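You operate a simulated robot arm through the tools that you are given. There is no shell and no other tool. Be economical: measure what you need, move in short steps, check, and stop when the job is done.

Carry out the task below with a simulated two-armed robot. There is one attempt and no reset: what you move stays moved.

## Task
Wind cord as long as the red laces onto the blue spool and stand it with the other spools.
Fine: the length is on their sleeve; red lever to FREE to crank, back on BRAKE so that the cord parts as you pull the spool away; leave all laces and the other spools alone. Where these are worked on the way, their far stop is far enough and under half their travel is too little: red lever.
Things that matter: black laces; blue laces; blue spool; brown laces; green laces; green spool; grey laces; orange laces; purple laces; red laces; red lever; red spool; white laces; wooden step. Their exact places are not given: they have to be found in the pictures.

The check looks at the end state, three seconds after you hand in, the way a careful person would. Anything else that was tipped, shoved, dropped, spilled or broken makes it a failure.

## Robot
Two 7-joint arms with fingered hands on one trunk, on a base that drives. Base frame: it is fixed to the floor where the robot stands at the start and does not move with it; the origin is under the middle of the robot, x ahead of it, y to its left, z up; the surface under the hand at the start is at about z = 0.84. Readings come in m, rad, newtons and seconds.
The left shoulder is at the start at [0.06, 0.138, 0.947], the right one opposite. With the tool pointing down near the work surface each hand reaches from about 0.42 to 0.92 m from the robot's upright axis, wherever it stands, measured 20 degrees to its own side. Places, roughly: red lever [0.5, 0.1, 1]; wooden step [0.8, 0.2, 1]. Payload 4 kg a hand.
The tool frame of a hand sits at the grasp point between the pads (the TCP): z along the fingers, y along the line on which they close. The tips reach 0.036 m beyond it. The gripper opens to 0.12 m. The gripper's body begins 0.042 m behind the TCP. The gripper is a hand of 5 fingers: y runs from the thumb to the fingers, the wrist lies at [-0.015, -0.109, -0.2] in the tool frame, and closing takes about 1.5 s.
Orientation is that of the tool frame in the base frame, as a unit quaternion [w, x, y, z]. With the fingers straight down and the wrist toward the robot, the tool's x, y and z point along [0, 1, 0], [1, 0, 0] and [0, 0, -1] of the base frame.

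## Interface
- The arms move only by the tool send_rows. It takes "left_motion", "right_motion" or both (then of equal length, played together; a hand with none holds still); each is a list of rows, each a list of 7 numbers: the shift along the base's x, y, z in cm, then the turn, a rotation vector about the base's x, y, z in rad, then the closure, from 0 (fully open) to 1 (shut). In form: [[x, y, z, wx, wy, wz, fingers], ...]. A call has 1 to 8 rows; each row is the pose to reach, as a shift and turn from the pose commanded when the call began. Rows are played at 5 a second. More than 0.05 m and 0.15 rad between two rows, or a gripper value outside its range, and nothing of the call is played. Where a pose cannot be reached the arm comes as near as it can. A force on the tool above 90 N (or 10 N above the force at the start of the call, whichever is more), or a blocked arm, ends the call early, and 0.2 s more pass. The fingers move at their own pace (about 0.153 m/s each) and stop on an object; they squeeze with about 27 N. The grip force told is the motor's: it shows also when the fingers shut on nothing. Time passes only in rows, and 0.2 s behind the last, so rows that repeat a pose let the fingers close. The reply holds the time, the measured pose of the TCP, the force on the tool along the base axes, the opening and the grip force, in the units named above and with some noise, with the torque about the TCP (base axes, N m) and any sound that the robot's microphone picked up.
- Cameras (640 x 400 px; columns grow to the right, rows downward): "scene" is now at [0.0564, 0.01, 1.5852]; the picture's right is [0.13, -0.99, 0.00], its down [-0.63, -0.08, -0.78] and it looks along [0.77, 0.10, -0.63] (base axes); focal length 264 px, centre (320, 200). "left" rides on the left gripper at [-0.069, -0.079, -0.131] in its tool frame; the picture's right is [-0.78, -0.29, 0.55], its down [0.55, -0.73, 0.40] and it looks along [0.29, 0.61, 0.74] (tool axes); focal length 222 px, centre (320, 200). "right" rides on the right gripper at [0.069, -0.079, -0.131] in its tool frame; the picture's right is [-0.78, 0.29, -0.55], its down [-0.55, -0.73, 0.40] and it looks along [-0.29, 0.61, 0.74] (tool axes); focal length 222 px, centre (320, 200).
- capture(camera): a new picture of that camera. No time passes.
- slide_trunk(by): slides the trunk up (or, below 0, down) by that many m; the arms and the scene camera ride with it, the base frame stays. It gives what a move gives, with no picture.
- base_move(legs): drives the robot by 1 to 6 legs, each [ahead, left, turn to the left] in m, m and rad, along the robot's own axes; the way and the turn of a leg run together, so that a leg with both is an arc; at most 1.5 m and 3.142 rad a leg. The arms and the cameras ride along, it lands a little off, and it stops where it bumps. It gives what a move gives.
- hand_shape(shape, hand): the hand has 5 fingers and takes this shape, open, in about a second: jaw (thumb against the fingers, like two jaws); tri (thumb and two fingers); tip (a fingertip pinch); poke (one finger out to press); point (the index stretched); flat (the hand flat); cup (the hand cupped); fist (a fist). The gripper value then closes the fingers along that shape, each until it touches; the sizes above hold for jaw. It gives what a move gives, with no picture.
- aim_head(pan, tilt): turns the head with the scene camera to pan (to the left, within 1.501 rad either way) and tilt (down, from -0.506 to 1.204), counted from straight ahead of the robot. It gives what a move gives.
- pixel_to_xyz(camera, pixels): for up to 12 pixels [column, row] of the newest picture of that camera ("zoom" is the newest enlarged one), the place [x, y, z] in the base frame of the surface seen there, good to about 0.002 m. No time passes.
- zoom(camera, box): a new picture of the part [left, top, right, bottom] of that camera's present view, enlarged. No time passes.
- close_job(): hands the job in; it is judged then, once.

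Work in short steps. Measure before you move; look again where a grasp or a placing could have gone wrong, and mend it. You have 80 turns and 78 pictures in all, those below and enlarged ones among them. Open the grippers and draw the arms clear of the work before you hand the job in, unless the task says otherwise; then end with one line.

The tools are called after "Emit:" by a JSON object that holds its "api" and its "payload". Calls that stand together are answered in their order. send_rows: Moves the arms, as the interface text tells. Its arguments: {"type":"object","properties":{"left_motion":{"type":"array","items":{"type":"array","items":{"type":"number"}}},"right_motion":{"type":"array","items":{"type":"array","items":{"type":"number"}}}},"required":[]} The other tools are called the same way: slide_trunk (by) slides the trunk up or down; hand_shape (shape, hand) gives the hand a shape; base_move (legs) drives the base; aim_head (pan, tilt) turns the head that bears the scene camera; capture (camera) takes a picture; pixel_to_xyz (camera, pixels) gives the place of the surface under pixels of a picture; zoom (camera, box) takes an enlarged picture of a part of a camera's view; close_job () hands the job in.

At the start:

```text
time_s: 0.0
left_position: [0.2674, 0.3141, 1.3163]
left_tool_rot: [0.0, 0.707, 0.708, 0.0]
left_force: [0.8, -0.1, -0.7]
left_moment: [0.0, -0.02, 0.0]
left_opening: 0.1197
left_gripper_force: 0.0
left_shape: jaw
right_position: [0.4878, 0.0188, 1.2522]
right_tool_rot: [0.0, 0.708, 0.707, 0.0]
right_force: [-0.4, 0.0, -1.0]
right_moment: [-0.03, 0.01, -0.02]
right_opening: 0.1196
right_gripper_force: 0.1
right_shape: jaw
trunk travel left (down, up): [-0.525, 0.065]
robot x, y, heading: [-0.0005, 0.0028, -0.002]
head pan, tilt: [0.127, 0.682]
```

scene: 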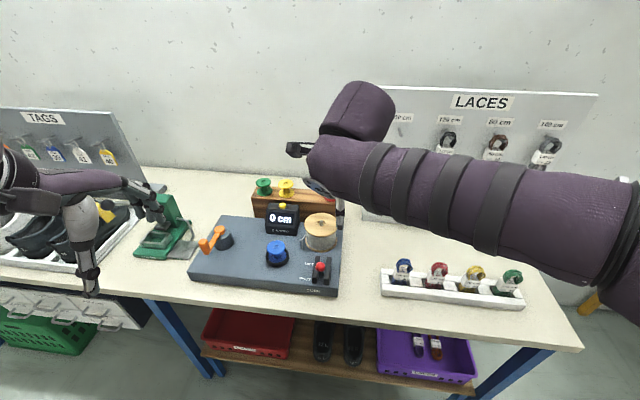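
right: 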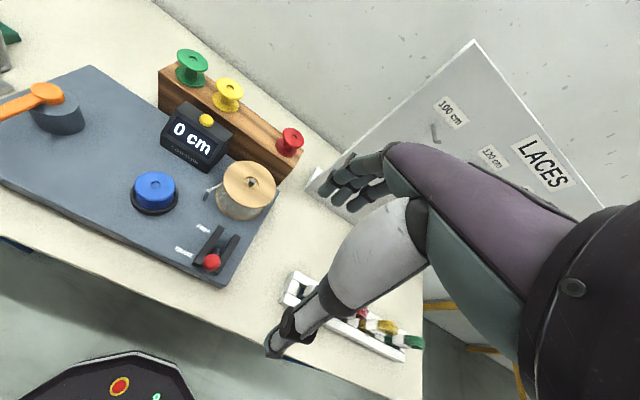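
left: 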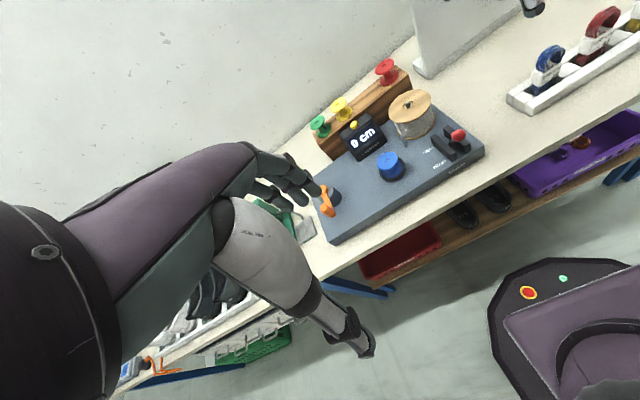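

The red laces sit in the white rack near pixel (438,272), the winder is at (265,250). I zoom both to read labels.

Emit:
{"api": "zoom", "payload": {"camera": "scene", "box": [375, 245, 535, 345]}}

Emit:
{"api": "zoom", "payload": {"camera": "scene", "box": [180, 170, 360, 300]}}

Emit:
{"api": "zoom", "payload": {"camera": "left", "box": [500, 0, 640, 90]}}

```text
4.00 times, centred on (455, 295) of scene
```

zoom: 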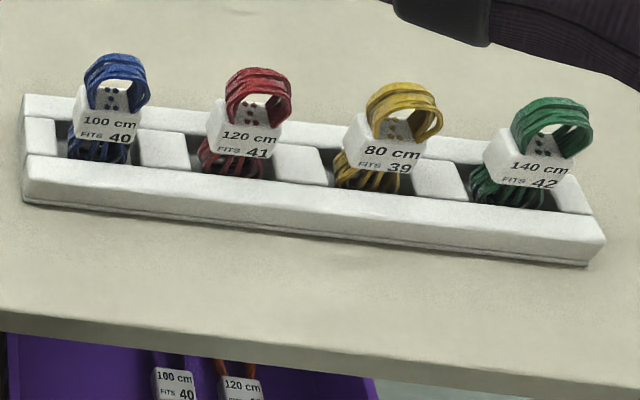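

```text
3.08 times, centred on (270, 235) of scene
```

zoom: 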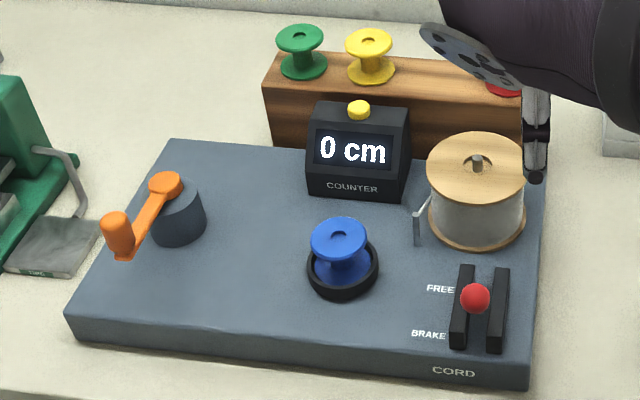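

```text
4.44 times, centred on (570, 45) of left
```

zoom: 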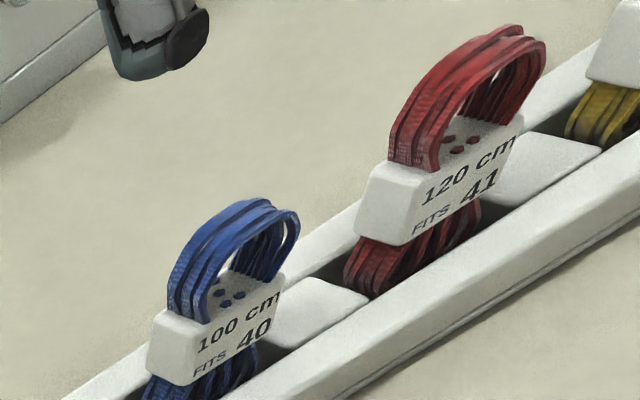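

Red sleeve says 120 cm. Now measuring the winder: crank knob, hub, spool, lever, step.

Emit:
{"api": "zoom", "payload": {"camera": "right", "box": [0, 40, 320, 240]}}

Emit:
{"api": "zoom", "payload": {"camera": "right", "box": [120, 160, 280, 290]}}

Emit:
{"api": "zoom", "payload": {"camera": "scene", "box": [180, 170, 360, 300]}}

Emit:
{"api": "pixel_to_xyz", "payload": {"camera": "zoom", "pixels": [[117, 220], [166, 181], [190, 200], [130, 260], [338, 237], [345, 285], [475, 297], [462, 340], [359, 108], [250, 250], [300, 35], [369, 40]]}}

Emit:
{"api": "pixel_to_xyz", "payload": {"camera": "right", "pixels": [[290, 135], [228, 88], [193, 62], [212, 107], [262, 138], [212, 261], [154, 184], [250, 185], [42, 92], [214, 240], [240, 100], [297, 152]]}}

```text
2.00 times, centred on (160, 140) of right
```

zoom: 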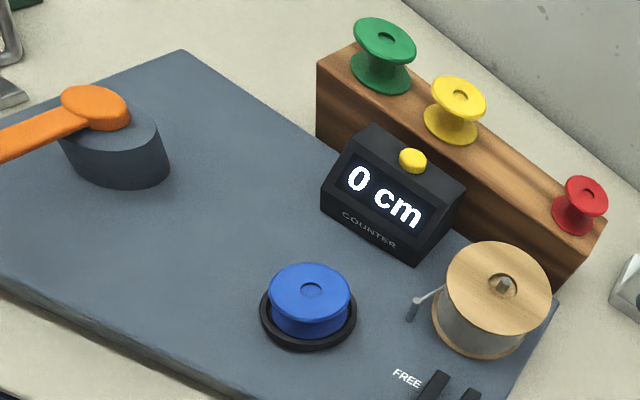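

```text
3.08 times, centred on (200, 225) of right
```

zoom: 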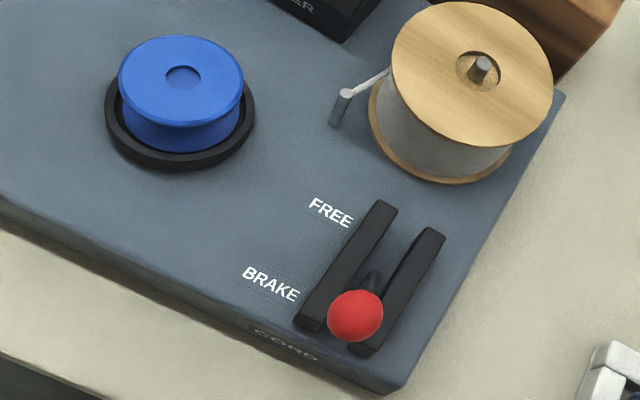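

```text
3.08 times, centred on (270, 235) of scene
```

zoom: 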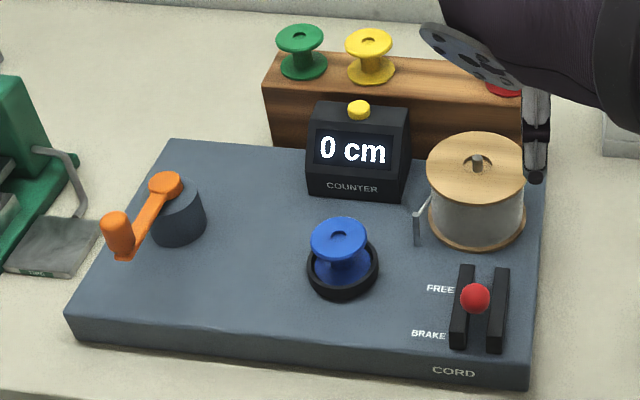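

```text
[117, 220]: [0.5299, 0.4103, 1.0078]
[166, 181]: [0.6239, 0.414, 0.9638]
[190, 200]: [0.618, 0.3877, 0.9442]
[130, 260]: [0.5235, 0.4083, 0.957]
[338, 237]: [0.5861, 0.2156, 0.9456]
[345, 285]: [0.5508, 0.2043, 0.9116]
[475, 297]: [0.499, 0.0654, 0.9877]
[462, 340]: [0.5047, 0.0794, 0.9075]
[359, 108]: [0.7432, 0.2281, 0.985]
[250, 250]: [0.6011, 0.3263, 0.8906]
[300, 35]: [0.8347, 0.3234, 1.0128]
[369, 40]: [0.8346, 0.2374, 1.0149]
```

```text
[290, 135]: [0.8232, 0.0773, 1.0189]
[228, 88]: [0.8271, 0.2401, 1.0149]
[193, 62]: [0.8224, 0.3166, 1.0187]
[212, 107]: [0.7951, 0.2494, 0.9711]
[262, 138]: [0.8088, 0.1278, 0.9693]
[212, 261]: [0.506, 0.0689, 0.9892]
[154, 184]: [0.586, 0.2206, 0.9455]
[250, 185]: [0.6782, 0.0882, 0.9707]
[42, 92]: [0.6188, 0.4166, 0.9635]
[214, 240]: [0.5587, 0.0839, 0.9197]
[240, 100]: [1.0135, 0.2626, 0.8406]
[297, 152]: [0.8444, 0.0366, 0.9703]
```

Measured: deck z≈0.89, ball of lever (0.502,0.067,0.988) at the BRAKE end, crank knob (0.53,0.41) top 1.008, hub (0.615,0.41), blue spool (0.586,0.218) top 0.9455, step top 0.97 with a gap at y≈0.158. I bring both hands above their targets.

Emit:
{"api": "send_rows", "payload": {"left_motion": [[3.3, 1.2, -2.5, 0, 0, 0, 0], [6.6, 2.4, -5, 0, 0, 0, 0], [9.9, 3.6, -7.5, 0, 0, 0, 0], [13.1, 4.8, -10, 0, 0, 0, 0], [16.4, 6, -12.5, 0, 0, 0, 0], [19.7, 7.2, -15, 0, 0, 0, 0], [23, 8.4, -17.5, 0, 0, 0, 0.2], [26.3, 9.6, -20, 0, 0, 0, 0.3]], "right_motion": [[0, 1, -2.5, 0, 0, 0, 0], [0, 2, -5, 0, 0, 0, 0], [0, 3, -7.5, 0, 0, 0, 0], [0.5, 4, -10, 0, 0, 0, 0.2], [1, 4.8, -12.5, 0, 0, 0, 0.4], [1.4, 4.8, -14, 0, 0, 0, 0.5], [1.4, 4.8, -16, 0, 0, 0, 0.5], [1.4, 4.8, -17, 0, 0, 0, 0.5]]}}

Emit:
{"api": "capture", "payload": {"camera": "scene"}}

Emit:
{"api": "capture", "payload": {"camera": "right"}}

Emit:
{"api": "capture", "payload": {"camera": "left"}}

```text
time_s: 1.8
left_position: [0.5324, 0.4125, 1.1162]
left_tool_rot: [0.0, 0.707, 0.707, -0.001]
left_force: [-0.8, 0.2, 0.5]
left_moment: [0.01, 0.02, 0.02]
left_opening: 0.0845
left_gripper_force: 0.1
left_shape: jaw
right_position: [0.5041, 0.0673, 1.0826]
right_tool_rot: [0.0, 0.707, 0.707, -0.001]
right_force: [0.9, -0.5, -0.7]
right_moment: [-0.02, 0.02, 0.02]
right_opening: 0.0601
right_gripper_force: 0.2
right_shape: jaw
trunk travel left (down, up): [-0.525, 0.065]
robot x, y, heading: [0.0035, 0.0032, -0.001]
head pan, tilt: [0.127, 0.682]
```

```text
68 pictures are left
```

scene: 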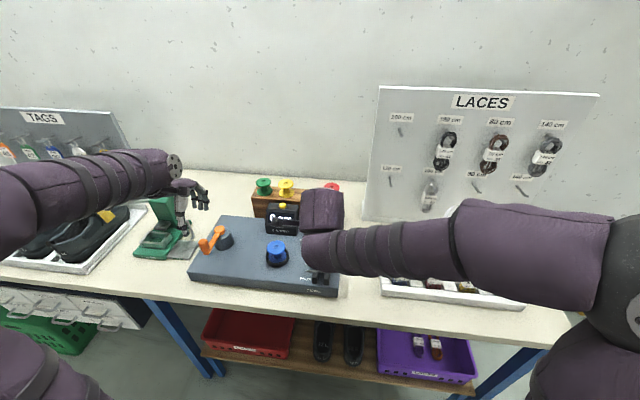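

```text
67 pictures are left
```

right: 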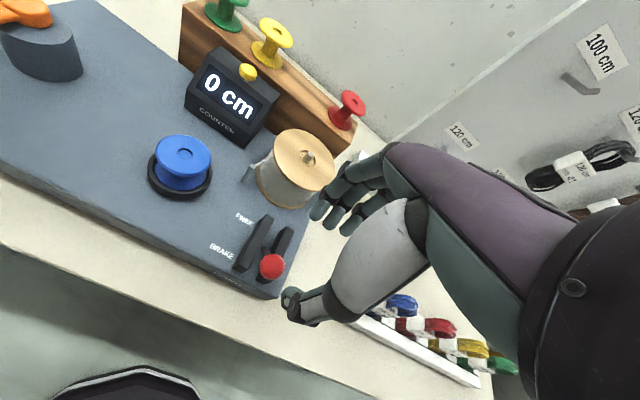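

```text
66 pictures are left
```

left: 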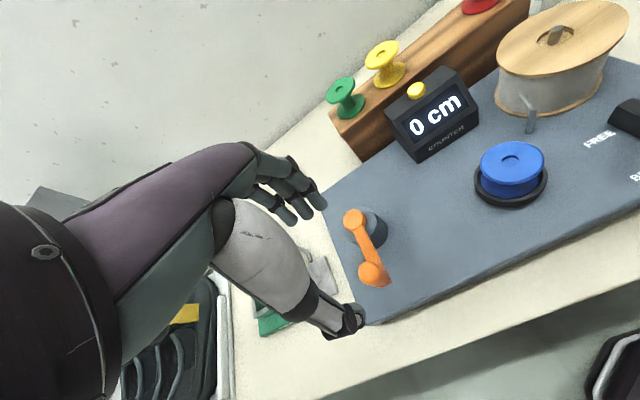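

Both hands hover. I re-measure knob (370,272 left) and lever ball (272,266 right) from the wrist cameras.

Emit:
{"api": "zoom", "payload": {"camera": "left", "box": [300, 180, 460, 310]}}

Emit:
{"api": "pixel_to_xyz", "payload": {"camera": "left", "pixels": [[369, 268], [362, 275], [380, 275], [371, 263], [353, 216], [345, 218], [362, 216], [365, 245]]}}

Emit:
{"api": "pixel_to_xyz", "payload": {"camera": "right", "pixels": [[272, 266], [262, 266], [283, 267], [272, 257], [243, 262], [290, 235], [265, 225], [305, 210]]}}

```text
3.08 times, centred on (380, 245) of left
```

zoom: 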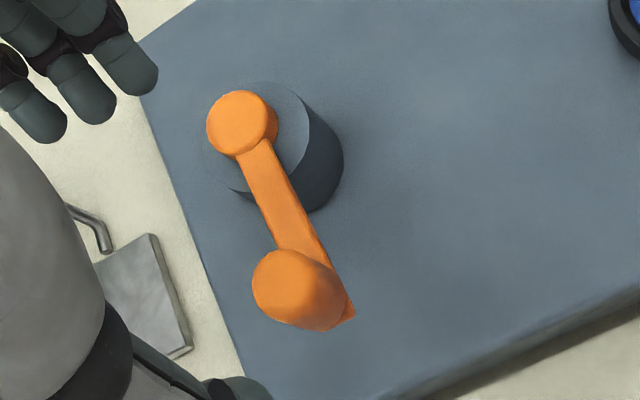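

```text
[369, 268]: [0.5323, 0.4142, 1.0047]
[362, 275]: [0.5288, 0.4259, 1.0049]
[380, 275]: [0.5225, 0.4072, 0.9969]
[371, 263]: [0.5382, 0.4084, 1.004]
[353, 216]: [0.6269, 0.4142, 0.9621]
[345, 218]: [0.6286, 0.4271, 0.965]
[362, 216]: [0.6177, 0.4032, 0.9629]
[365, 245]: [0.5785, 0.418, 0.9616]
```

```text
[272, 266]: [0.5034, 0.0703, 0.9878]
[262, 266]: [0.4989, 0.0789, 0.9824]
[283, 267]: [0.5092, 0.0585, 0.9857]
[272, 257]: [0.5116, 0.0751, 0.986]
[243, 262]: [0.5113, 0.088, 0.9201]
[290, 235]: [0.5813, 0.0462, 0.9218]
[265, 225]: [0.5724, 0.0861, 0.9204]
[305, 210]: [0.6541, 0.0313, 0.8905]
```

Ball centre ≈(0.506,0.068,0.977); I lower the right hand straddling it, then push away from the robot to FREE.

Emit:
{"api": "send_rows", "payload": {"right_motion": [[0, 0.1, -3, 0, 0, 0, 0.5], [0, 0.1, -6, 0, 0, 0, 0.5], [0, 0.1, -8.2, 0, 0, 0, 0.5], [0, 0.1, -8.2, 0, 0, 0, 0.5]]}}

Emit:
{"api": "send_rows", "payload": {"right_motion": [[1.5, 0, 0, 0, 0, 0, 0.5], [3, 0, 0, 0, 0, 0, 0.5], [4.5, 0, 0, 0, 0, 0, 0.5], [6, 0, 0, 0, 0, 0, 0.5], [7.2, 0, 0, 0, 0, 0, 0.5], [8.2, 0, 0, 0, 0, 0, 0.5], [9.2, 0, 0, 0, 0, 0, 0.5], [9.2, 0, 0, 0, 0, 0, 0.5]]}}

Emit:
{"api": "capture", "payload": {"camera": "right"}}

```text
time_s: 2.8
left_position: [0.5296, 0.4117, 1.117]
left_tool_rot: [0.0, 0.708, 0.707, 0.0]
left_force: [0.3, -0.3, -0.2]
left_moment: [0.0, 0.03, -0.05]
left_opening: 0.0845
left_gripper_force: 0.0
left_shape: jaw
right_position: [0.5, 0.0675, 0.9972]
right_tool_rot: [0.0, 0.707, 0.707, 0.0]
right_force: [0.1, -0.3, -0.5]
right_moment: [0.04, 0.01, -0.03]
right_opening: 0.0602
right_gripper_force: 0.1
right_shape: jaw
trunk travel left (down, up): [-0.525, 0.065]
robot x, y, heading: [-0.0001, -0.0003, 0.0]
head pan, tilt: [0.127, 0.682]
```

```text
time_s: 4.6
left_position: [0.5305, 0.413, 1.1188]
left_tool_rot: [0.0, 0.707, 0.707, 0.0]
left_force: [1.6, -0.1, -0.2]
left_moment: [0.05, -0.01, 0.02]
left_opening: 0.0845
left_gripper_force: 0.0
left_shape: jaw
right_position: [0.5917, 0.0665, 0.9994]
right_tool_rot: [0.0, 0.706, 0.708, 0.0]
right_force: [-6.7, -0.3, 3.2]
right_moment: [0.04, 0.13, -0.01]
right_opening: 0.0566
right_gripper_force: 0.1
right_shape: jaw
trunk travel left (down, up): [-0.525, 0.065]
robot x, y, heading: [-0.002, 0.001, 0.001]
head pan, tilt: [0.127, 0.682]
```

```text
64 pictures are left
```

right: 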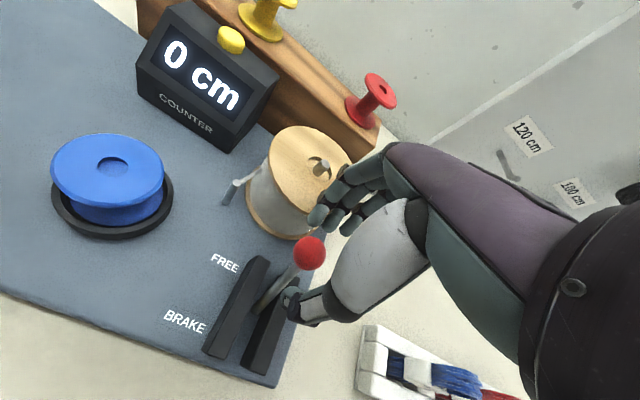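

The lever leans far toward FREE with 6.7 N on the hand; I push another cm to confirm the stop and measure the ball.

Emit:
{"api": "send_rows", "payload": {"right_motion": [[0.5, 0, 0, 0, 0, 0, 0.5], [1.0, 0, 0, 0, 0, 0, 0.5], [1.0, 0, 0, 0, 0, 0, 0.5]]}}

Emit:
{"api": "capture", "payload": {"camera": "right"}}

Emit:
{"api": "pixel_to_xyz", "payload": {"camera": "right", "pixels": [[307, 255], [300, 250], [315, 245], [275, 295]]}}

```text
time_s: 5.4
left_position: [0.5302, 0.4133, 1.1193]
left_tool_rot: [0.001, 0.706, 0.708, 0.0]
left_force: [0.2, -0.7, 0.1]
left_moment: [-0.01, 0.02, -0.02]
left_opening: 0.0843
left_gripper_force: 0.1
left_shape: jaw
right_position: [0.6035, 0.0669, 1.0038]
right_tool_rot: [0.001, 0.707, 0.707, 0.003]
right_force: [-8.3, -0.8, 12.5]
right_moment: [0.0, -0.09, -0.04]
right_opening: 0.0553
right_gripper_force: 0.0
right_shape: jaw
trunk travel left (down, up): [-0.525, 0.065]
robot x, y, heading: [0.0001, -0.0017, -0.002]
head pan, tilt: [0.127, 0.682]
```

```text
63 pictures are left
```

right: 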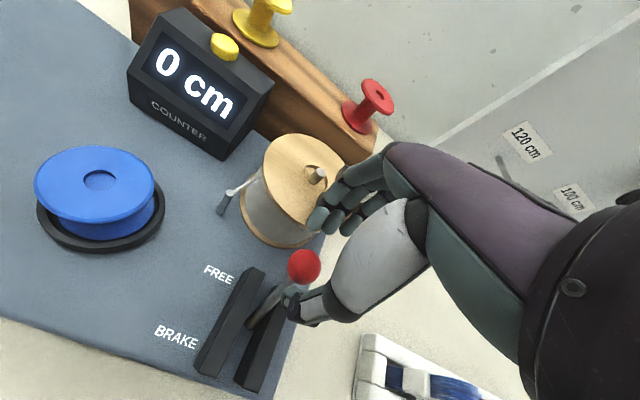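

```text
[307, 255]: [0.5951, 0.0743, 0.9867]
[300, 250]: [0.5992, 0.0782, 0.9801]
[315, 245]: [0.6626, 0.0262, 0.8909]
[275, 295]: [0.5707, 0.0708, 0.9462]
```

Ball now at x≈0.59 and upward force 12 N hints fingertips touch the supply reel, so that is far enough. I back off a little, rise clear, and look.

Emit:
{"api": "send_rows", "payload": {"right_motion": [[-1.0, 0, 0.3, 0, 0, 0, 0.5], [-1.2, 0, 3, 0, 0, 0, 0.4], [-1.2, 0, 6, 0, 0, 0, 0.4], [-3, -3, 9, 0, 0, 0, 0.4], [-5, -6, 11, 0, 0, 0, 0.4], [-7, -9, 12, 0, 0, 0, 0.4]]}}

Emit:
{"api": "capture", "payload": {"camera": "right"}}

Emit:
{"api": "zoom", "payload": {"camera": "scene", "box": [180, 170, 360, 300]}}

```text
time_s: 6.8
left_position: [0.5287, 0.4118, 1.1179]
left_tool_rot: [0.0, 0.707, 0.707, 0.001]
left_force: [0.0, -0.9, -0.1]
left_moment: [-0.01, 0.02, -0.03]
left_opening: 0.0843
left_gripper_force: 0.0
left_shape: jaw
right_position: [0.5344, -0.0231, 1.118]
right_tool_rot: [0.0, 0.707, 0.707, 0.0]
right_force: [0.2, -0.1, -0.4]
right_moment: [0.0, 0.0, 0.02]
right_opening: 0.0717
right_gripper_force: 0.0
right_shape: jaw
trunk travel left (down, up): [-0.525, 0.065]
robot x, y, heading: [-0.0007, 0.0004, 0.003]
head pan, tilt: [0.127, 0.682]
```

```text
62 pictures are left
```

right: 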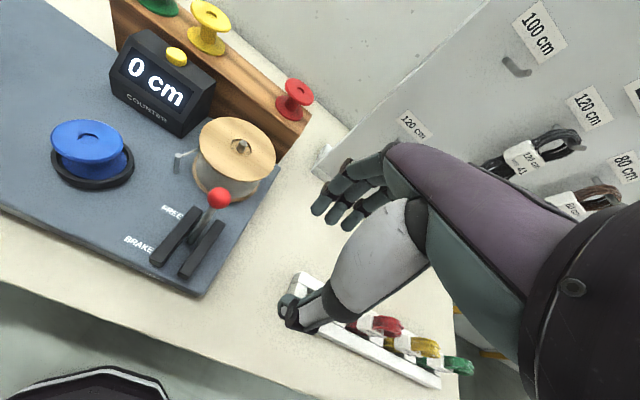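

```text
3.08 times, centred on (270, 235) of scene
```

zoom: 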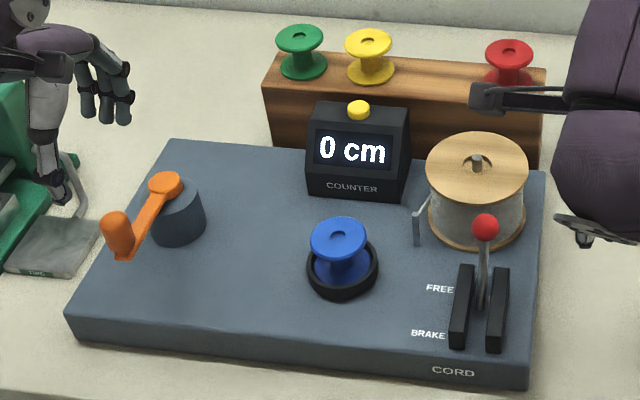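

Lever stands at FREE. Before cranking I measure the green machine next to the crank for clearance.

Emit:
{"api": "pixel_to_xyz", "payload": {"camera": "scene", "pixels": [[160, 215], [165, 235], [150, 240], [185, 215], [190, 245], [185, 225], [196, 225], [170, 200], [178, 250], [155, 200]]}}

Emit:
{"api": "send_rows", "payload": {"left_motion": [[0.3, 0.2, -3.5, 0, 0, 0, 0.3], [0.3, 0.2, -7, 0, 0, 0, 0.3], [0.3, 0.2, -9.5, 0, 0, 0, 0.3], [0.3, 0.2, -11.2, 0, 0, 0, 0.3], [0.3, 0.2, -11.2, 0, 0, 0, 0.3]]}}

Emit:
{"api": "zoom", "payload": {"camera": "scene", "box": [110, 160, 290, 290]}}

Emit:
{"api": "capture", "payload": {"camera": "left"}}

```text
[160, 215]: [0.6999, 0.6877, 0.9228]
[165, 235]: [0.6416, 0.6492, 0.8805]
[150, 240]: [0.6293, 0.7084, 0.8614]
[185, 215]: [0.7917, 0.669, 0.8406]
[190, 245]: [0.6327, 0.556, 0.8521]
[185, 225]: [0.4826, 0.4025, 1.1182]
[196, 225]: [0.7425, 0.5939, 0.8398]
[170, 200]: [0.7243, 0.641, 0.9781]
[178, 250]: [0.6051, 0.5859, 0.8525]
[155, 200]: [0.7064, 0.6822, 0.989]
```

```text
time_s: 8.0
left_position: [0.5351, 0.4124, 1.0049]
left_tool_rot: [0.0, 0.707, 0.708, 0.0]
left_force: [-0.1, -0.7, -0.6]
left_moment: [-0.02, -0.04, -0.03]
left_opening: 0.0843
left_gripper_force: 0.0
left_shape: jaw
right_position: [0.5337, -0.0213, 1.1171]
right_tool_rot: [0.0, 0.707, 0.707, 0.0]
right_force: [0.7, -0.4, 0.1]
right_moment: [0.0, -0.03, -0.02]
right_opening: 0.072
right_gripper_force: 0.1
right_shape: jaw
trunk travel left (down, up): [-0.525, 0.065]
robot x, y, heading: [0.0006, -0.0016, 0.002]
head pan, tilt: [0.127, 0.682]
```

```text
3.08 times, centred on (200, 225) of scene
```

zoom: 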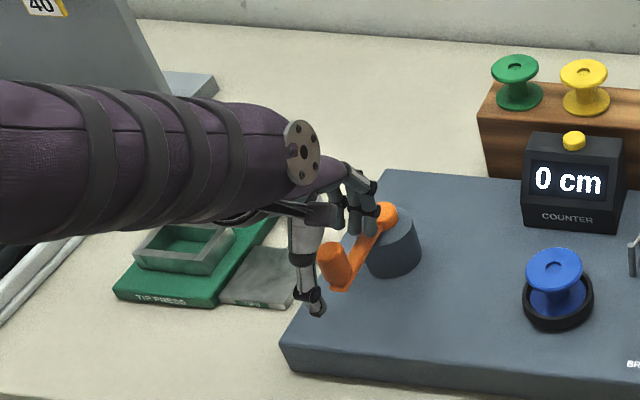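

```text
59 pictures are left
```

left: 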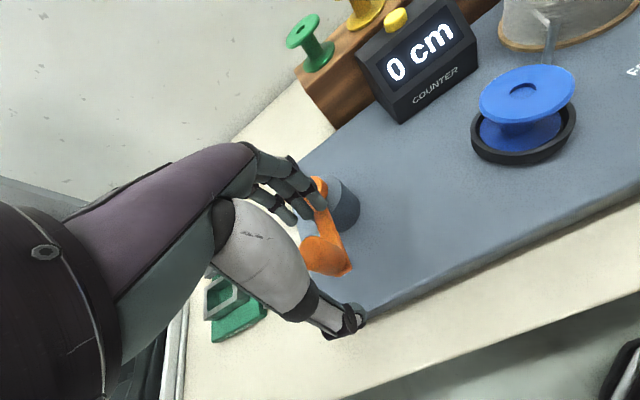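

Knob sits between thumb and fingers; tall parts of the press are at y>0.64, clear. I close on the knob.

Emit:
{"api": "send_rows", "payload": {"left_motion": [[0, 0, 0, 0, 0, 0, 0.6], [0, 0, 0, 0, 0, 0, 0.8], [0, 0, 0, 0, 0, 0, 0.8], [0, 0, 0, 0, 0, 0, 0.8]]}}

Emit:
{"api": "zoom", "payload": {"camera": "left", "box": [240, 130, 440, 330]}}

```text
time_s: 9.0
left_position: [0.5347, 0.4119, 1.0049]
left_tool_rot: [0.0, 0.707, 0.707, 0.0]
left_force: [-1.4, -0.7, 0.2]
left_moment: [0.01, 0.0, 0.01]
left_opening: 0.0253
left_gripper_force: 0.1
left_shape: jaw
right_position: [0.5346, -0.0221, 1.1173]
right_tool_rot: [0.0, 0.708, 0.707, 0.0]
right_force: [0.1, 0.8, 0.6]
right_moment: [-0.01, 0.0, 0.0]
right_opening: 0.0721
right_gripper_force: 0.1
right_shape: jaw
trunk travel left (down, up): [-0.525, 0.065]
robot x, y, heading: [-0.0002, -0.001, -0.003]
head pan, tilt: [0.127, 0.682]
```

```text
2.00 times, centred on (340, 230) of left
```

zoom: 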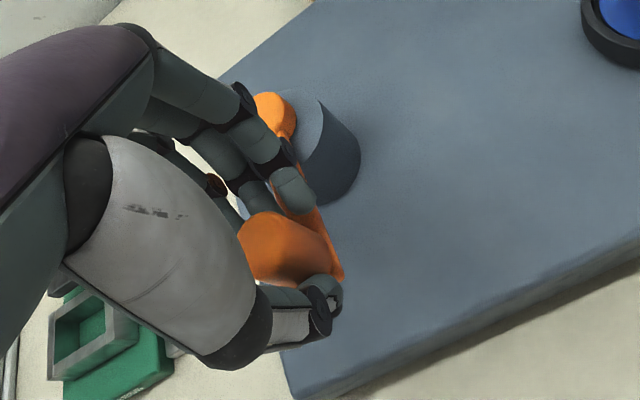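

Opening 0.025 with no squeeze yet; I close fully to grip.

Emit:
{"api": "send_rows", "payload": {"left_motion": [[0, 0, 0, 0, 0, 0, 1], [0, 0, 0, 0, 0, 0, 1], [0, 0, 0, 0, 0, 0, 1]]}}

```text
time_s: 9.8
left_position: [0.5338, 0.4121, 1.0063]
left_tool_rot: [0.0, 0.707, 0.707, -0.001]
left_force: [-5.1, -0.1, -1.8]
left_moment: [0.0, 0.11, 0.0]
left_opening: 0.0167
left_gripper_force: 27.2
left_shape: jaw
right_position: [0.5346, -0.022, 1.1171]
right_tool_rot: [0.001, 0.706, 0.708, 0.0]
right_force: [-0.6, 0.0, 0.0]
right_moment: [-0.03, -0.02, 0.03]
right_opening: 0.0716
right_gripper_force: 0.0
right_shape: jaw
trunk travel left (down, up): [-0.525, 0.065]
robot x, y, heading: [-0.0017, -0.0023, 0.003]
head pan, tilt: [0.127, 0.682]
```

Gripped (27 N). Test arc of 60° clockwise (seen from above) about the hub (0.622,0.413), radius 8.8 cm.

Emit:
{"api": "send_rows", "payload": {"left_motion": [[0.3, 2.28, 0, 0, 0, 0, 1], [1.18, 4.4, 0, 0, 0, 0, 1], [2.58, 6.22, 0, 0, 0, 0, 1], [4.4, 7.62, 0, 0, 0, 0, 1], [4.4, 7.62, 0, 0, 0, 0, 1]]}}

Emit:
{"api": "zoom", "payload": {"camera": "scene", "box": [110, 160, 290, 290]}}

Emit:
{"api": "capture", "payload": {"camera": "left"}}

```text
time_s: 11.0
left_position: [0.5785, 0.4862, 1.0032]
left_tool_rot: [0.001, 0.708, 0.706, -0.001]
left_force: [-0.9, -6.6, -6.7]
left_moment: [-0.28, -0.14, -0.31]
left_opening: 0.0135
left_gripper_force: 27.0
left_shape: jaw
right_position: [0.5345, -0.0217, 1.1164]
right_tool_rot: [0.0, 0.707, 0.707, 0.0]
right_force: [0.7, -0.1, 0.0]
right_moment: [0.04, -0.01, 0.03]
right_opening: 0.0718
right_gripper_force: 0.0
right_shape: jaw
trunk travel left (down, up): [-0.525, 0.065]
robot x, y, heading: [0.0034, -0.0007, 0.001]
head pan, tilt: [0.127, 0.682]
```

```text
3.08 times, centred on (200, 225) of scene
```

zoom: 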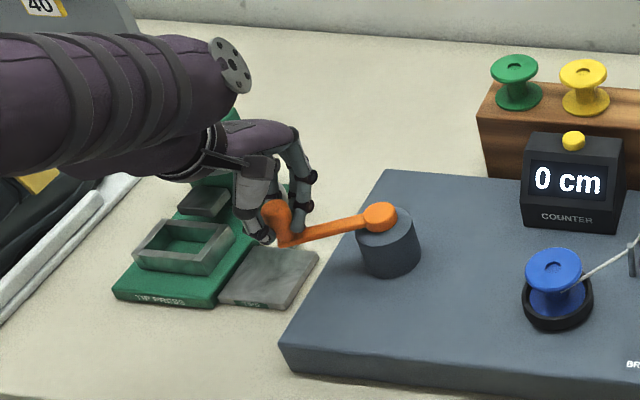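

```text
56 pictures are left
```

left: 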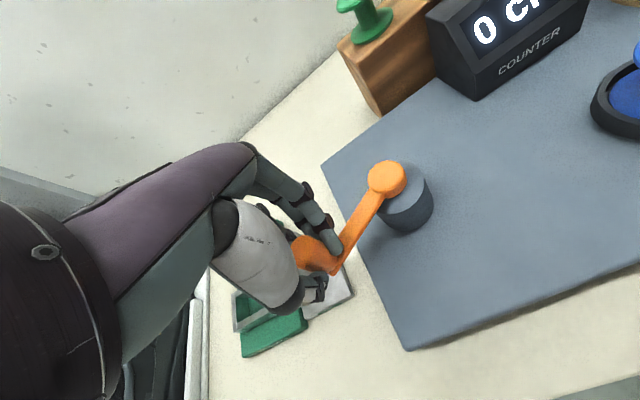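

The crank follows and cord now runs to the spool. I re-measure hub and knob to refine the circle.

Emit:
{"api": "pixel_to_xyz", "payload": {"camera": "left", "pixels": [[387, 176], [370, 177], [403, 178], [386, 162], [386, 188], [335, 268], [345, 255], [310, 248], [318, 258]]}}

Emit:
{"api": "zoom", "payload": {"camera": "left", "box": [220, 140, 440, 340]}}

```text
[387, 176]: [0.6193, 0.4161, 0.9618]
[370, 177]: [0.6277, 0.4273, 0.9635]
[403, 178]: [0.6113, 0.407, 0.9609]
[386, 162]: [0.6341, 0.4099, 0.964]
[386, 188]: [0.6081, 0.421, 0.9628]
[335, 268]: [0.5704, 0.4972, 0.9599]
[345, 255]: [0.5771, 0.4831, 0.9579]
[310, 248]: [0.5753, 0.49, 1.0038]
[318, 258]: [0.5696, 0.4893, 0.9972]
```

```text
2.00 times, centred on (330, 240) of left
```

zoom: 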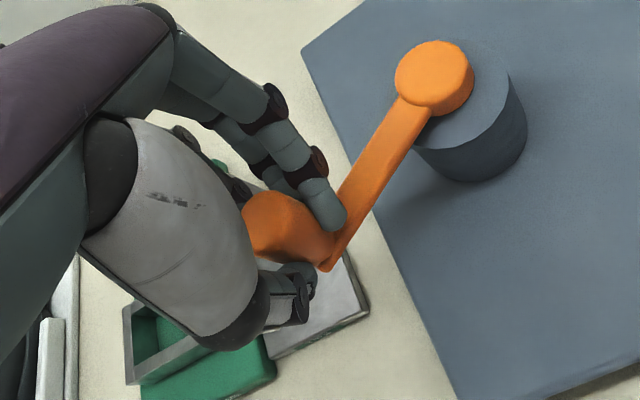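

Hub is at about (0.620,0.416). I continue clockwise 240° in 30° steps.

Emit:
{"api": "send_rows", "payload": {"left_motion": [[4.18, 1.35, 0, 0, 0, 0, 1], [8.53, 0.18, 0, 0, 0, 0, 1], [11.71, -3.0, 0, 0, 0, 0, 1], [12.88, -7.35, 0, 0, 0, 0, 1], [11.71, -11.7, 0, 0, 0, 0, 1], [8.53, -14.88, 0, 0, 0, 0, 1], [4.18, -16.05, 0, 0, 0, 0, 1], [-0.17, -14.88, 0, 0, 0, 0, 1]]}}

Emit:
{"api": "capture", "payload": {"camera": "scene"}}

Emit:
{"api": "capture", "payload": {"camera": "left"}}

```text
time_s: 12.8
left_position: [0.5735, 0.3249, 1.0103]
left_tool_rot: [0.002, 0.712, 0.702, 0.0]
left_force: [-18.2, -51.6, 9.3]
left_moment: [-0.93, -0.47, -0.97]
left_opening: 0.0111
left_gripper_force: 26.9
left_shape: jaw
right_position: [0.5299, -0.0274, 1.1202]
right_tool_rot: [0.0, 0.708, 0.706, 0.003]
right_force: [-0.8, 0.1, -0.2]
right_moment: [-0.04, -0.08, 0.01]
right_opening: 0.0719
right_gripper_force: 0.0
right_shape: jaw
trunk travel left (down, up): [-0.525, 0.065]
robot x, y, heading: [-0.0039, -0.0032, -0.005]
head pan, tilt: [0.127, 0.682]
```

```text
54 pictures are left
```

scene: 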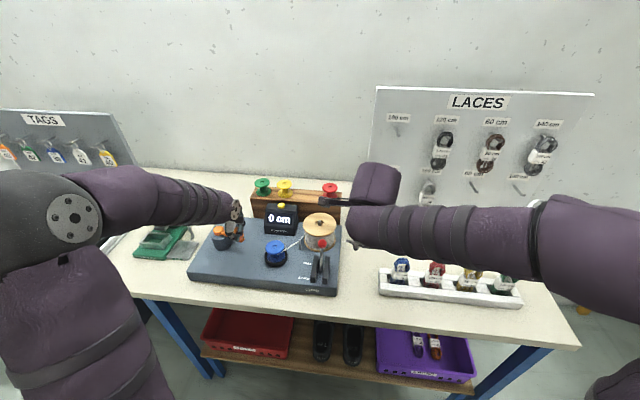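

```text
53 pictures are left
```

left: 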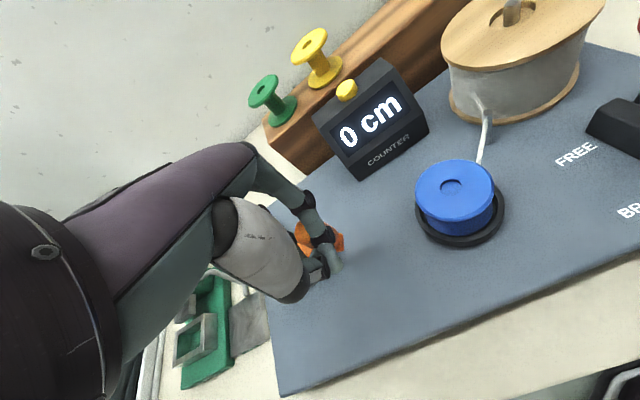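

Force of −52 N in y is suspicious; I zoom to see whether the hand still holds the knob.

Emit:
{"api": "zoom", "payload": {"camera": "left", "box": [220, 160, 420, 320]}}

Emit:
{"api": "zoom", "payload": {"camera": "scene", "box": [180, 180, 300, 280]}}

```text
2.50 times, centred on (320, 240) of left
```

zoom: 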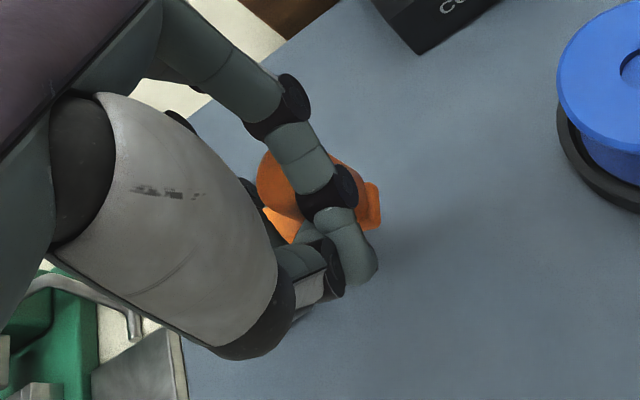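

```text
4.00 times, centred on (240, 230) of scene
```

zoom: 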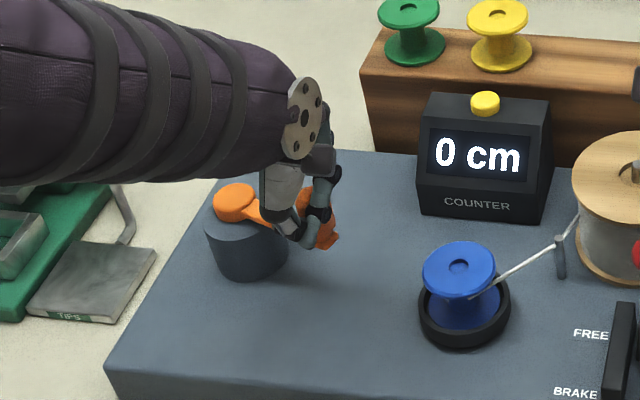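

The pinch slid off the knob (knob near (0.64,0.33)), crank about 250° round, counter still 0. I open, rise, and switch to a single-finger shape to push the crank arm from behind instead, which can't slip.

Emit:
{"api": "send_rows", "payload": {"left_motion": [[0, -1, 0, 0, 0, 0, 0.6], [0, -1, 0, 0, 0, 0, 0.2], [0, -1, 0, 0, 0, 0, 0], [0, -1, 4, 0, 0, 0, 0], [0, -1, 8, 0, 0, 0, 0]]}}

Emit:
{"api": "hand_shape", "payload": {"hand": "left", "shape": "poke"}}

Emit:
{"api": "capture", "payload": {"camera": "left"}}

Emit:
{"api": "zoom", "payload": {"camera": "scene", "box": [160, 160, 320, 280]}}

```text
time_s: 14.0
left_position: [0.5716, 0.3311, 1.0871]
left_tool_rot: [0.0, 0.707, 0.708, 0.001]
left_force: [0.9, 0.1, 0.4]
left_moment: [0.04, -0.02, 0.01]
left_opening: 0.1197
left_gripper_force: 0.1
left_shape: jaw
right_position: [0.5337, -0.021, 1.118]
right_tool_rot: [-0.001, 0.707, 0.707, 0.0]
right_force: [-0.5, -0.8, 0.9]
right_moment: [0.01, -0.01, 0.0]
right_opening: 0.0718
right_gripper_force: 0.0
right_shape: jaw
trunk travel left (down, up): [-0.525, 0.065]
robot x, y, heading: [-0.0017, 0.0007, -0.001]
head pan, tilt: [0.127, 0.682]
```

```text
time_s: 14.9
left_position: [0.5735, 0.3297, 1.0855]
left_tool_rot: [0.001, 0.707, 0.707, 0.0]
left_force: [-0.6, 0.0, 0.0]
left_moment: [0.01, -0.04, 0.01]
left_opening: 0.0
left_gripper_force: 0.0
left_shape: poke
right_position: [0.5354, -0.0217, 1.1174]
right_tool_rot: [-0.001, 0.707, 0.707, 0.0]
right_force: [-0.2, -1.1, -1.3]
right_moment: [-0.02, -0.01, 0.0]
right_opening: 0.0721
right_gripper_force: 0.1
right_shape: jaw
trunk travel left (down, up): [-0.525, 0.065]
robot x, y, heading: [-0.0003, -0.0024, 0.0]
head pan, tilt: [0.127, 0.682]
```

```text
50 pictures are left
```

left: 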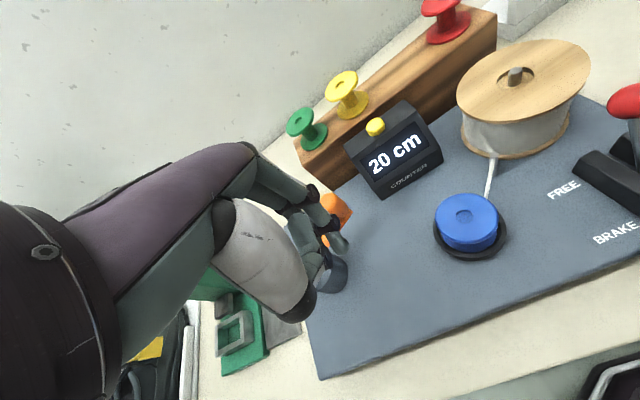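

```text
3.33 times, centred on (240, 220) of scene
```

zoom: 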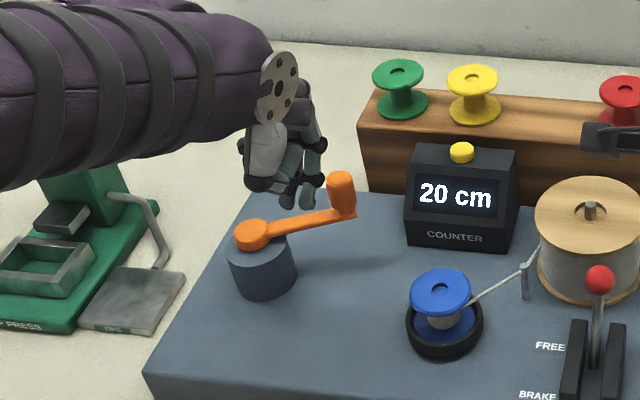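

Counter now reads 20 cm. I measure the knob (scene zoom 340,180) and the fingertip.

Emit:
{"api": "pixel_to_xyz", "payload": {"camera": "zoom", "pixels": [[340, 180], [345, 210], [252, 230], [295, 222], [298, 203], [308, 190], [262, 270], [285, 200]]}}

Emit:
{"api": "zoom", "payload": {"camera": "left", "box": [240, 150, 420, 310]}}

Emit:
{"api": "pixel_to_xyz", "payload": {"camera": "zoom", "pixels": [[380, 340], [370, 320], [300, 230], [340, 200], [330, 330]]}}

```text
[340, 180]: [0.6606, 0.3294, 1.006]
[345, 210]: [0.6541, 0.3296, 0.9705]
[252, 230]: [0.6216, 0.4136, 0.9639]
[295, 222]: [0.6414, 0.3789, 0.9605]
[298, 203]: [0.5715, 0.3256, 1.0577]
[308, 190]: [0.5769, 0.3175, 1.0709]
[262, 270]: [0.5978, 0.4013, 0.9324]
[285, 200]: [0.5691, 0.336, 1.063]
```

```text
2.50 times, centred on (330, 230) of left
```

zoom: 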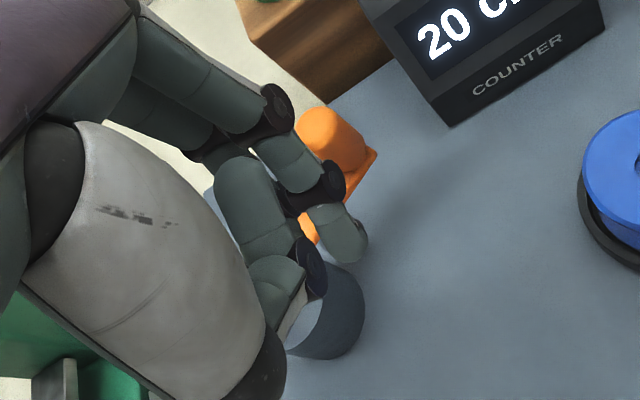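

```text
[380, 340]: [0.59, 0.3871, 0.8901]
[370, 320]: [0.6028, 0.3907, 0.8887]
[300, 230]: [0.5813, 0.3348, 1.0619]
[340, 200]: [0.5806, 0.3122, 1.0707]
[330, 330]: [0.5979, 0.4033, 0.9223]
```

Knob at (0.658,0.329), i.e. φ≈246° gave 20 cm. I move the finger behind the knob at φ≈211° (0.689,0.374), high, then check the fingertip before lowering.

Emit:
{"api": "pixel_to_xyz", "payload": {"camera": "zoom", "pixels": [[345, 245], [335, 225], [355, 235], [270, 275], [310, 260]]}}

Emit:
{"api": "send_rows", "payload": {"left_motion": [[2.5, 1, 0, 0, 0, 0, 0], [6, 2.2, 0, 0, 0, 0, 0], [9.5, 3.5, 0, 0, 0, 0, 0], [11.55, 4.4, 0, 0, 0, 0, 0], [11.55, 4.4, -3, 0, 0, 0, 0]]}}

Emit:
{"api": "capture", "payload": {"camera": "left"}}

Emit:
{"api": "zoom", "payload": {"camera": "scene", "box": [180, 170, 300, 270]}}

```text
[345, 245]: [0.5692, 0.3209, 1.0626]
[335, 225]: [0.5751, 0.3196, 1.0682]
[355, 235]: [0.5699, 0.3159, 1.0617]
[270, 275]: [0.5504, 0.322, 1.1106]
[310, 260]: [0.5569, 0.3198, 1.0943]
```

```text
time_s: 16.1
left_position: [0.6914, 0.3729, 1.0543]
left_tool_rot: [0.0, 0.707, 0.707, 0.001]
left_force: [-0.2, 0.0, 0.0]
left_moment: [0.0, -0.01, -0.01]
left_opening: 0.0001
left_gripper_force: 0.2
left_shape: poke
right_position: [0.5345, -0.0201, 1.117]
right_tool_rot: [0.0, 0.707, 0.707, 0.0]
right_force: [-0.2, -0.1, -0.3]
right_moment: [-0.02, 0.02, 0.0]
right_opening: 0.0718
right_gripper_force: 0.1
right_shape: jaw
trunk travel left (down, up): [-0.525, 0.065]
robot x, y, heading: [-0.0004, 0.0016, -0.002]
head pan, tilt: [0.127, 0.682]
```

```text
47 pictures are left
```

left: 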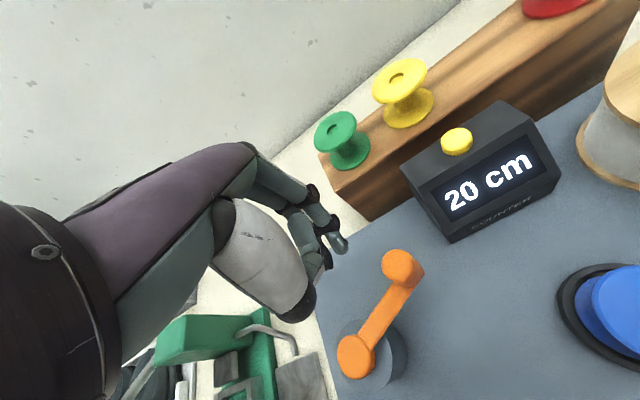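

```text
4.00 times, centred on (240, 220) of scene
```

zoom: 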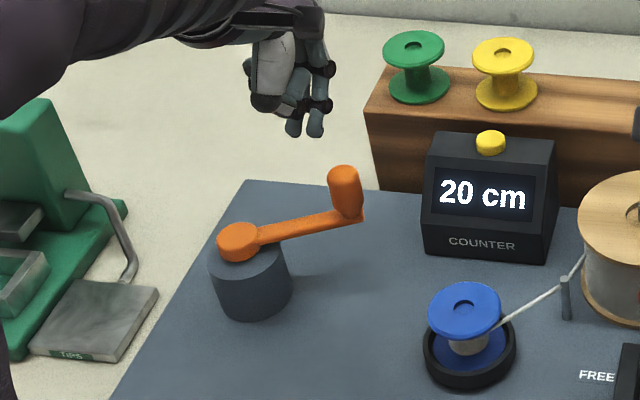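

Fingertips hang beside the knob, clear. I lower 5.4 cm and push clockwise 80° gently.

Emit:
{"api": "send_rows", "payload": {"left_motion": [[0, 0, -3, 0, 0, 0, 0], [0, 0, -5.4, 0, 0, 0, 0], [-1, -1.1, -5.4, 0, 0, 0, 0], [-1.88, -2.08, -5.4, 0, 0, 0, 0], [-4.35, -3.51, -5.4, 0, 0, 0, 0], [-7.15, -4.0, -5.4, 0, 0, 0, 0], [-9.95, -3.51, -5.4, 0, 0, 0, 0], [-9.95, -3.51, -5.4, 0, 0, 0, 0]]}}

Emit:
{"api": "zoom", "payload": {"camera": "scene", "box": [160, 170, 320, 290]}}

Emit:
{"api": "capture", "payload": {"camera": "left"}}

```text
time_s: 17.9
left_position: [0.595, 0.3427, 1.0043]
left_tool_rot: [0.003, 0.706, 0.708, 0.005]
left_force: [12.1, 20.0, 25.3]
left_moment: [0.01, 0.32, -0.27]
left_opening: 0.0003
left_gripper_force: 0.1
left_shape: poke
right_position: [0.5349, -0.0204, 1.1173]
right_tool_rot: [0.001, 0.707, 0.707, -0.001]
right_force: [0.6, 0.3, -0.5]
right_moment: [0.02, 0.0, -0.02]
right_opening: 0.0717
right_gripper_force: 0.1
right_shape: jaw
trunk travel left (down, up): [-0.525, 0.065]
robot x, y, heading: [0.0014, -0.0022, 0.002]
head pan, tilt: [0.127, 0.682]
```

```text
3.33 times, centred on (240, 230) of scene
```

zoom: 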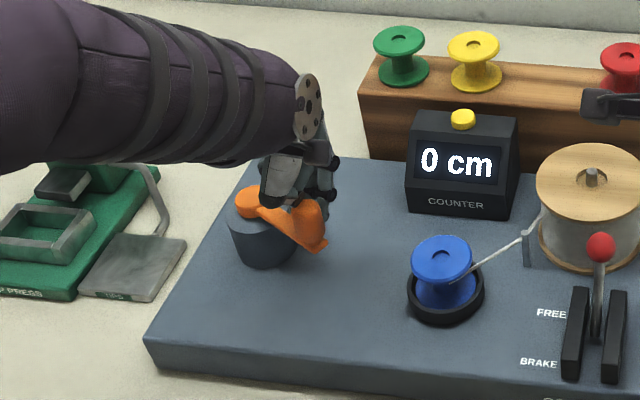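

```text
44 pictures are left
```

left: 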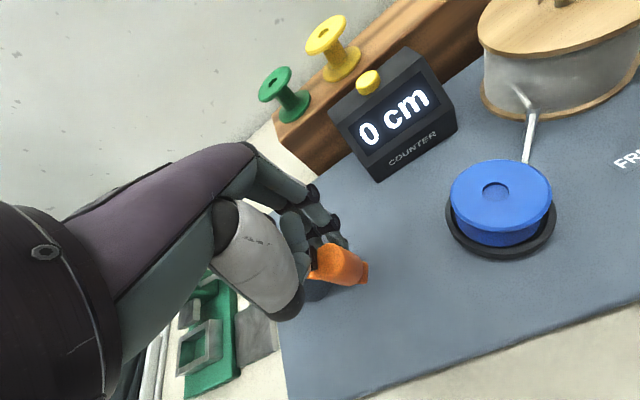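

Clockwise reduced the counter to 0, so winding is anticlockwise, and a ~50° turn is ~20 cm. I measure the knob, then lift the finger over to its other side.

Emit:
{"api": "pixel_to_xyz", "payload": {"camera": "left", "pixels": [[335, 258], [350, 268], [363, 272], [345, 255], [312, 290]]}}

Emit:
{"api": "send_rows", "payload": {"left_motion": [[0.6, 0.3, 2, 0, 0, 0, 0], [0.6, 0.3, 6, 0, 0, 0, 0], [0.6, 0.3, 9, 0, 0, 0, 0]]}}

Emit:
{"api": "zoom", "payload": {"camera": "scene", "box": [160, 170, 320, 290]}}

Emit:
{"api": "pixel_to_xyz", "payload": {"camera": "zoom", "pixels": [[305, 205], [310, 215], [300, 215], [318, 245], [310, 230], [315, 205]]}}

```text
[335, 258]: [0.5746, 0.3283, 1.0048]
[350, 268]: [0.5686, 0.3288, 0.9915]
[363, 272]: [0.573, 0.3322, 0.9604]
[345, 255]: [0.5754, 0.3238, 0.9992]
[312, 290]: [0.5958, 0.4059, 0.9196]
```

```text
time_s: 18.7
left_position: [0.5967, 0.3391, 1.0907]
left_tool_rot: [-0.001, 0.708, 0.707, -0.001]
left_force: [0.3, 0.1, -0.7]
left_moment: [-0.01, 0.03, 0.02]
left_opening: 0.0
left_gripper_force: 0.1
left_shape: poke
right_position: [0.5345, -0.0227, 1.1184]
right_tool_rot: [0.0, 0.707, 0.707, 0.0]
right_force: [-0.9, -0.2, 0.4]
right_moment: [-0.03, -0.01, 0.0]
right_opening: 0.072
right_gripper_force: 0.0
right_shape: jaw
trunk travel left (down, up): [-0.525, 0.065]
robot x, y, heading: [0.0033, 0.0026, -0.005]
head pan, tilt: [0.127, 0.682]
```

```text
3.33 times, centred on (240, 230) of scene
```

zoom: 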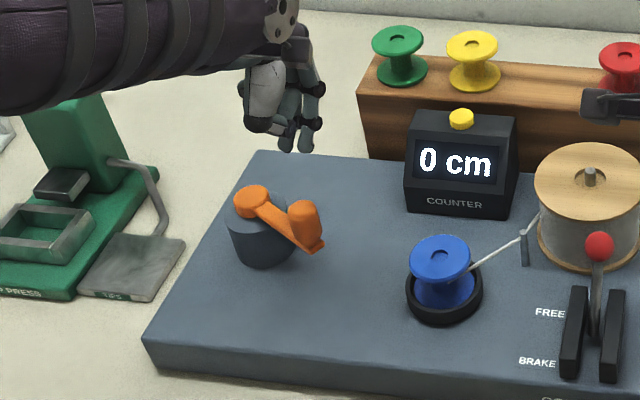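

```text
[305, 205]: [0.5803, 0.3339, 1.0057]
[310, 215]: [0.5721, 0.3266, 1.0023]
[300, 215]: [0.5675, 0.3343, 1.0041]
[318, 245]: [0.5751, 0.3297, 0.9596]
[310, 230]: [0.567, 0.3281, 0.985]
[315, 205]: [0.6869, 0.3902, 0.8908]
```

Knob at φ≈298°. I move the finger to φ=340° (0.543,0.387), lower, and push anticlockwise to φ=265°.

Emit:
{"api": "send_rows", "payload": {"left_motion": [[-2.8, 2.3, 0, 0, 0, 0, 0], [-5.55, 4.6, 0, 0, 0, 0, 0], [-5.55, 4.6, -3, 0, 0, 0, 0], [-5.55, 4.6, -6, 0, 0, 0, 0], [-5.55, 4.6, -9, 0, 0, 0, 0], [-5.55, 4.6, -9, 0, 0, 0, 0]]}}

Emit:
{"api": "send_rows", "payload": {"left_motion": [[0.95, -1.95, 0, 0, 0, 0, 0], [2.41, -3.55, 0, 0, 0, 0, 0], [4.24, -4.71, 0, 0, 0, 0, 0], [6.31, -5.37, 0, 0, 0, 0, 0], [8.47, -5.46, 0, 0, 0, 0, 0], [8.47, -5.46, 0, 0, 0, 0, 0]]}}

Emit:
{"api": "zoom", "payload": {"camera": "scene", "box": [160, 170, 320, 290]}}

```text
time_s: 20.1
left_position: [0.5402, 0.3889, 1.0008]
left_tool_rot: [0.0, 0.707, 0.708, 0.0]
left_force: [0.3, -0.2, -0.5]
left_moment: [-0.02, -0.01, -0.03]
left_opening: 0.0
left_gripper_force: 0.1
left_shape: poke
right_position: [0.534, -0.0213, 1.118]
right_tool_rot: [0.0, 0.707, 0.707, 0.0]
right_force: [0.8, 0.4, -0.4]
right_moment: [-0.03, 0.01, -0.03]
right_opening: 0.0717
right_gripper_force: 0.2
right_shape: jaw
trunk travel left (down, up): [-0.525, 0.065]
robot x, y, heading: [-0.0002, -0.0007, -0.002]
head pan, tilt: [0.127, 0.682]
```

```text
time_s: 21.5
left_position: [0.6235, 0.3423, 1.0012]
left_tool_rot: [-0.001, 0.704, 0.71, -0.001]
left_force: [-14.1, 30.6, 6.1]
left_moment: [-0.07, -0.25, 1.05]
left_opening: 0.0
left_gripper_force: 0.1
left_shape: poke
right_position: [0.5321, -0.0185, 1.1191]
right_tool_rot: [0.0, 0.707, 0.707, 0.0]
right_force: [-0.4, 0.8, -0.2]
right_moment: [0.03, 0.0, 0.01]
right_opening: 0.0718
right_gripper_force: 0.0
right_shape: jaw
trunk travel left (down, up): [-0.525, 0.065]
robot x, y, heading: [-0.0002, -0.0036, 0.003]
head pan, tilt: [0.127, 0.682]
```

```text
3.33 times, centred on (240, 230) of scene
```

zoom: 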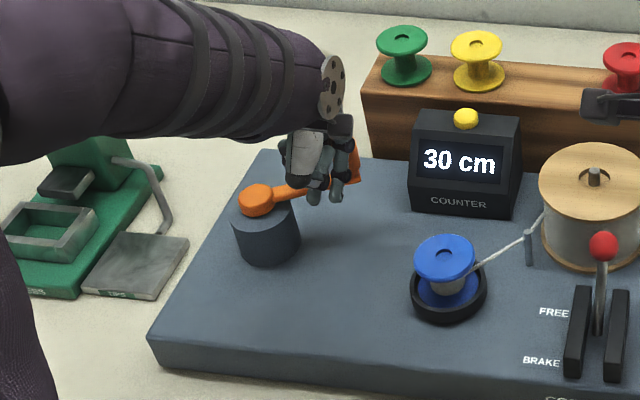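

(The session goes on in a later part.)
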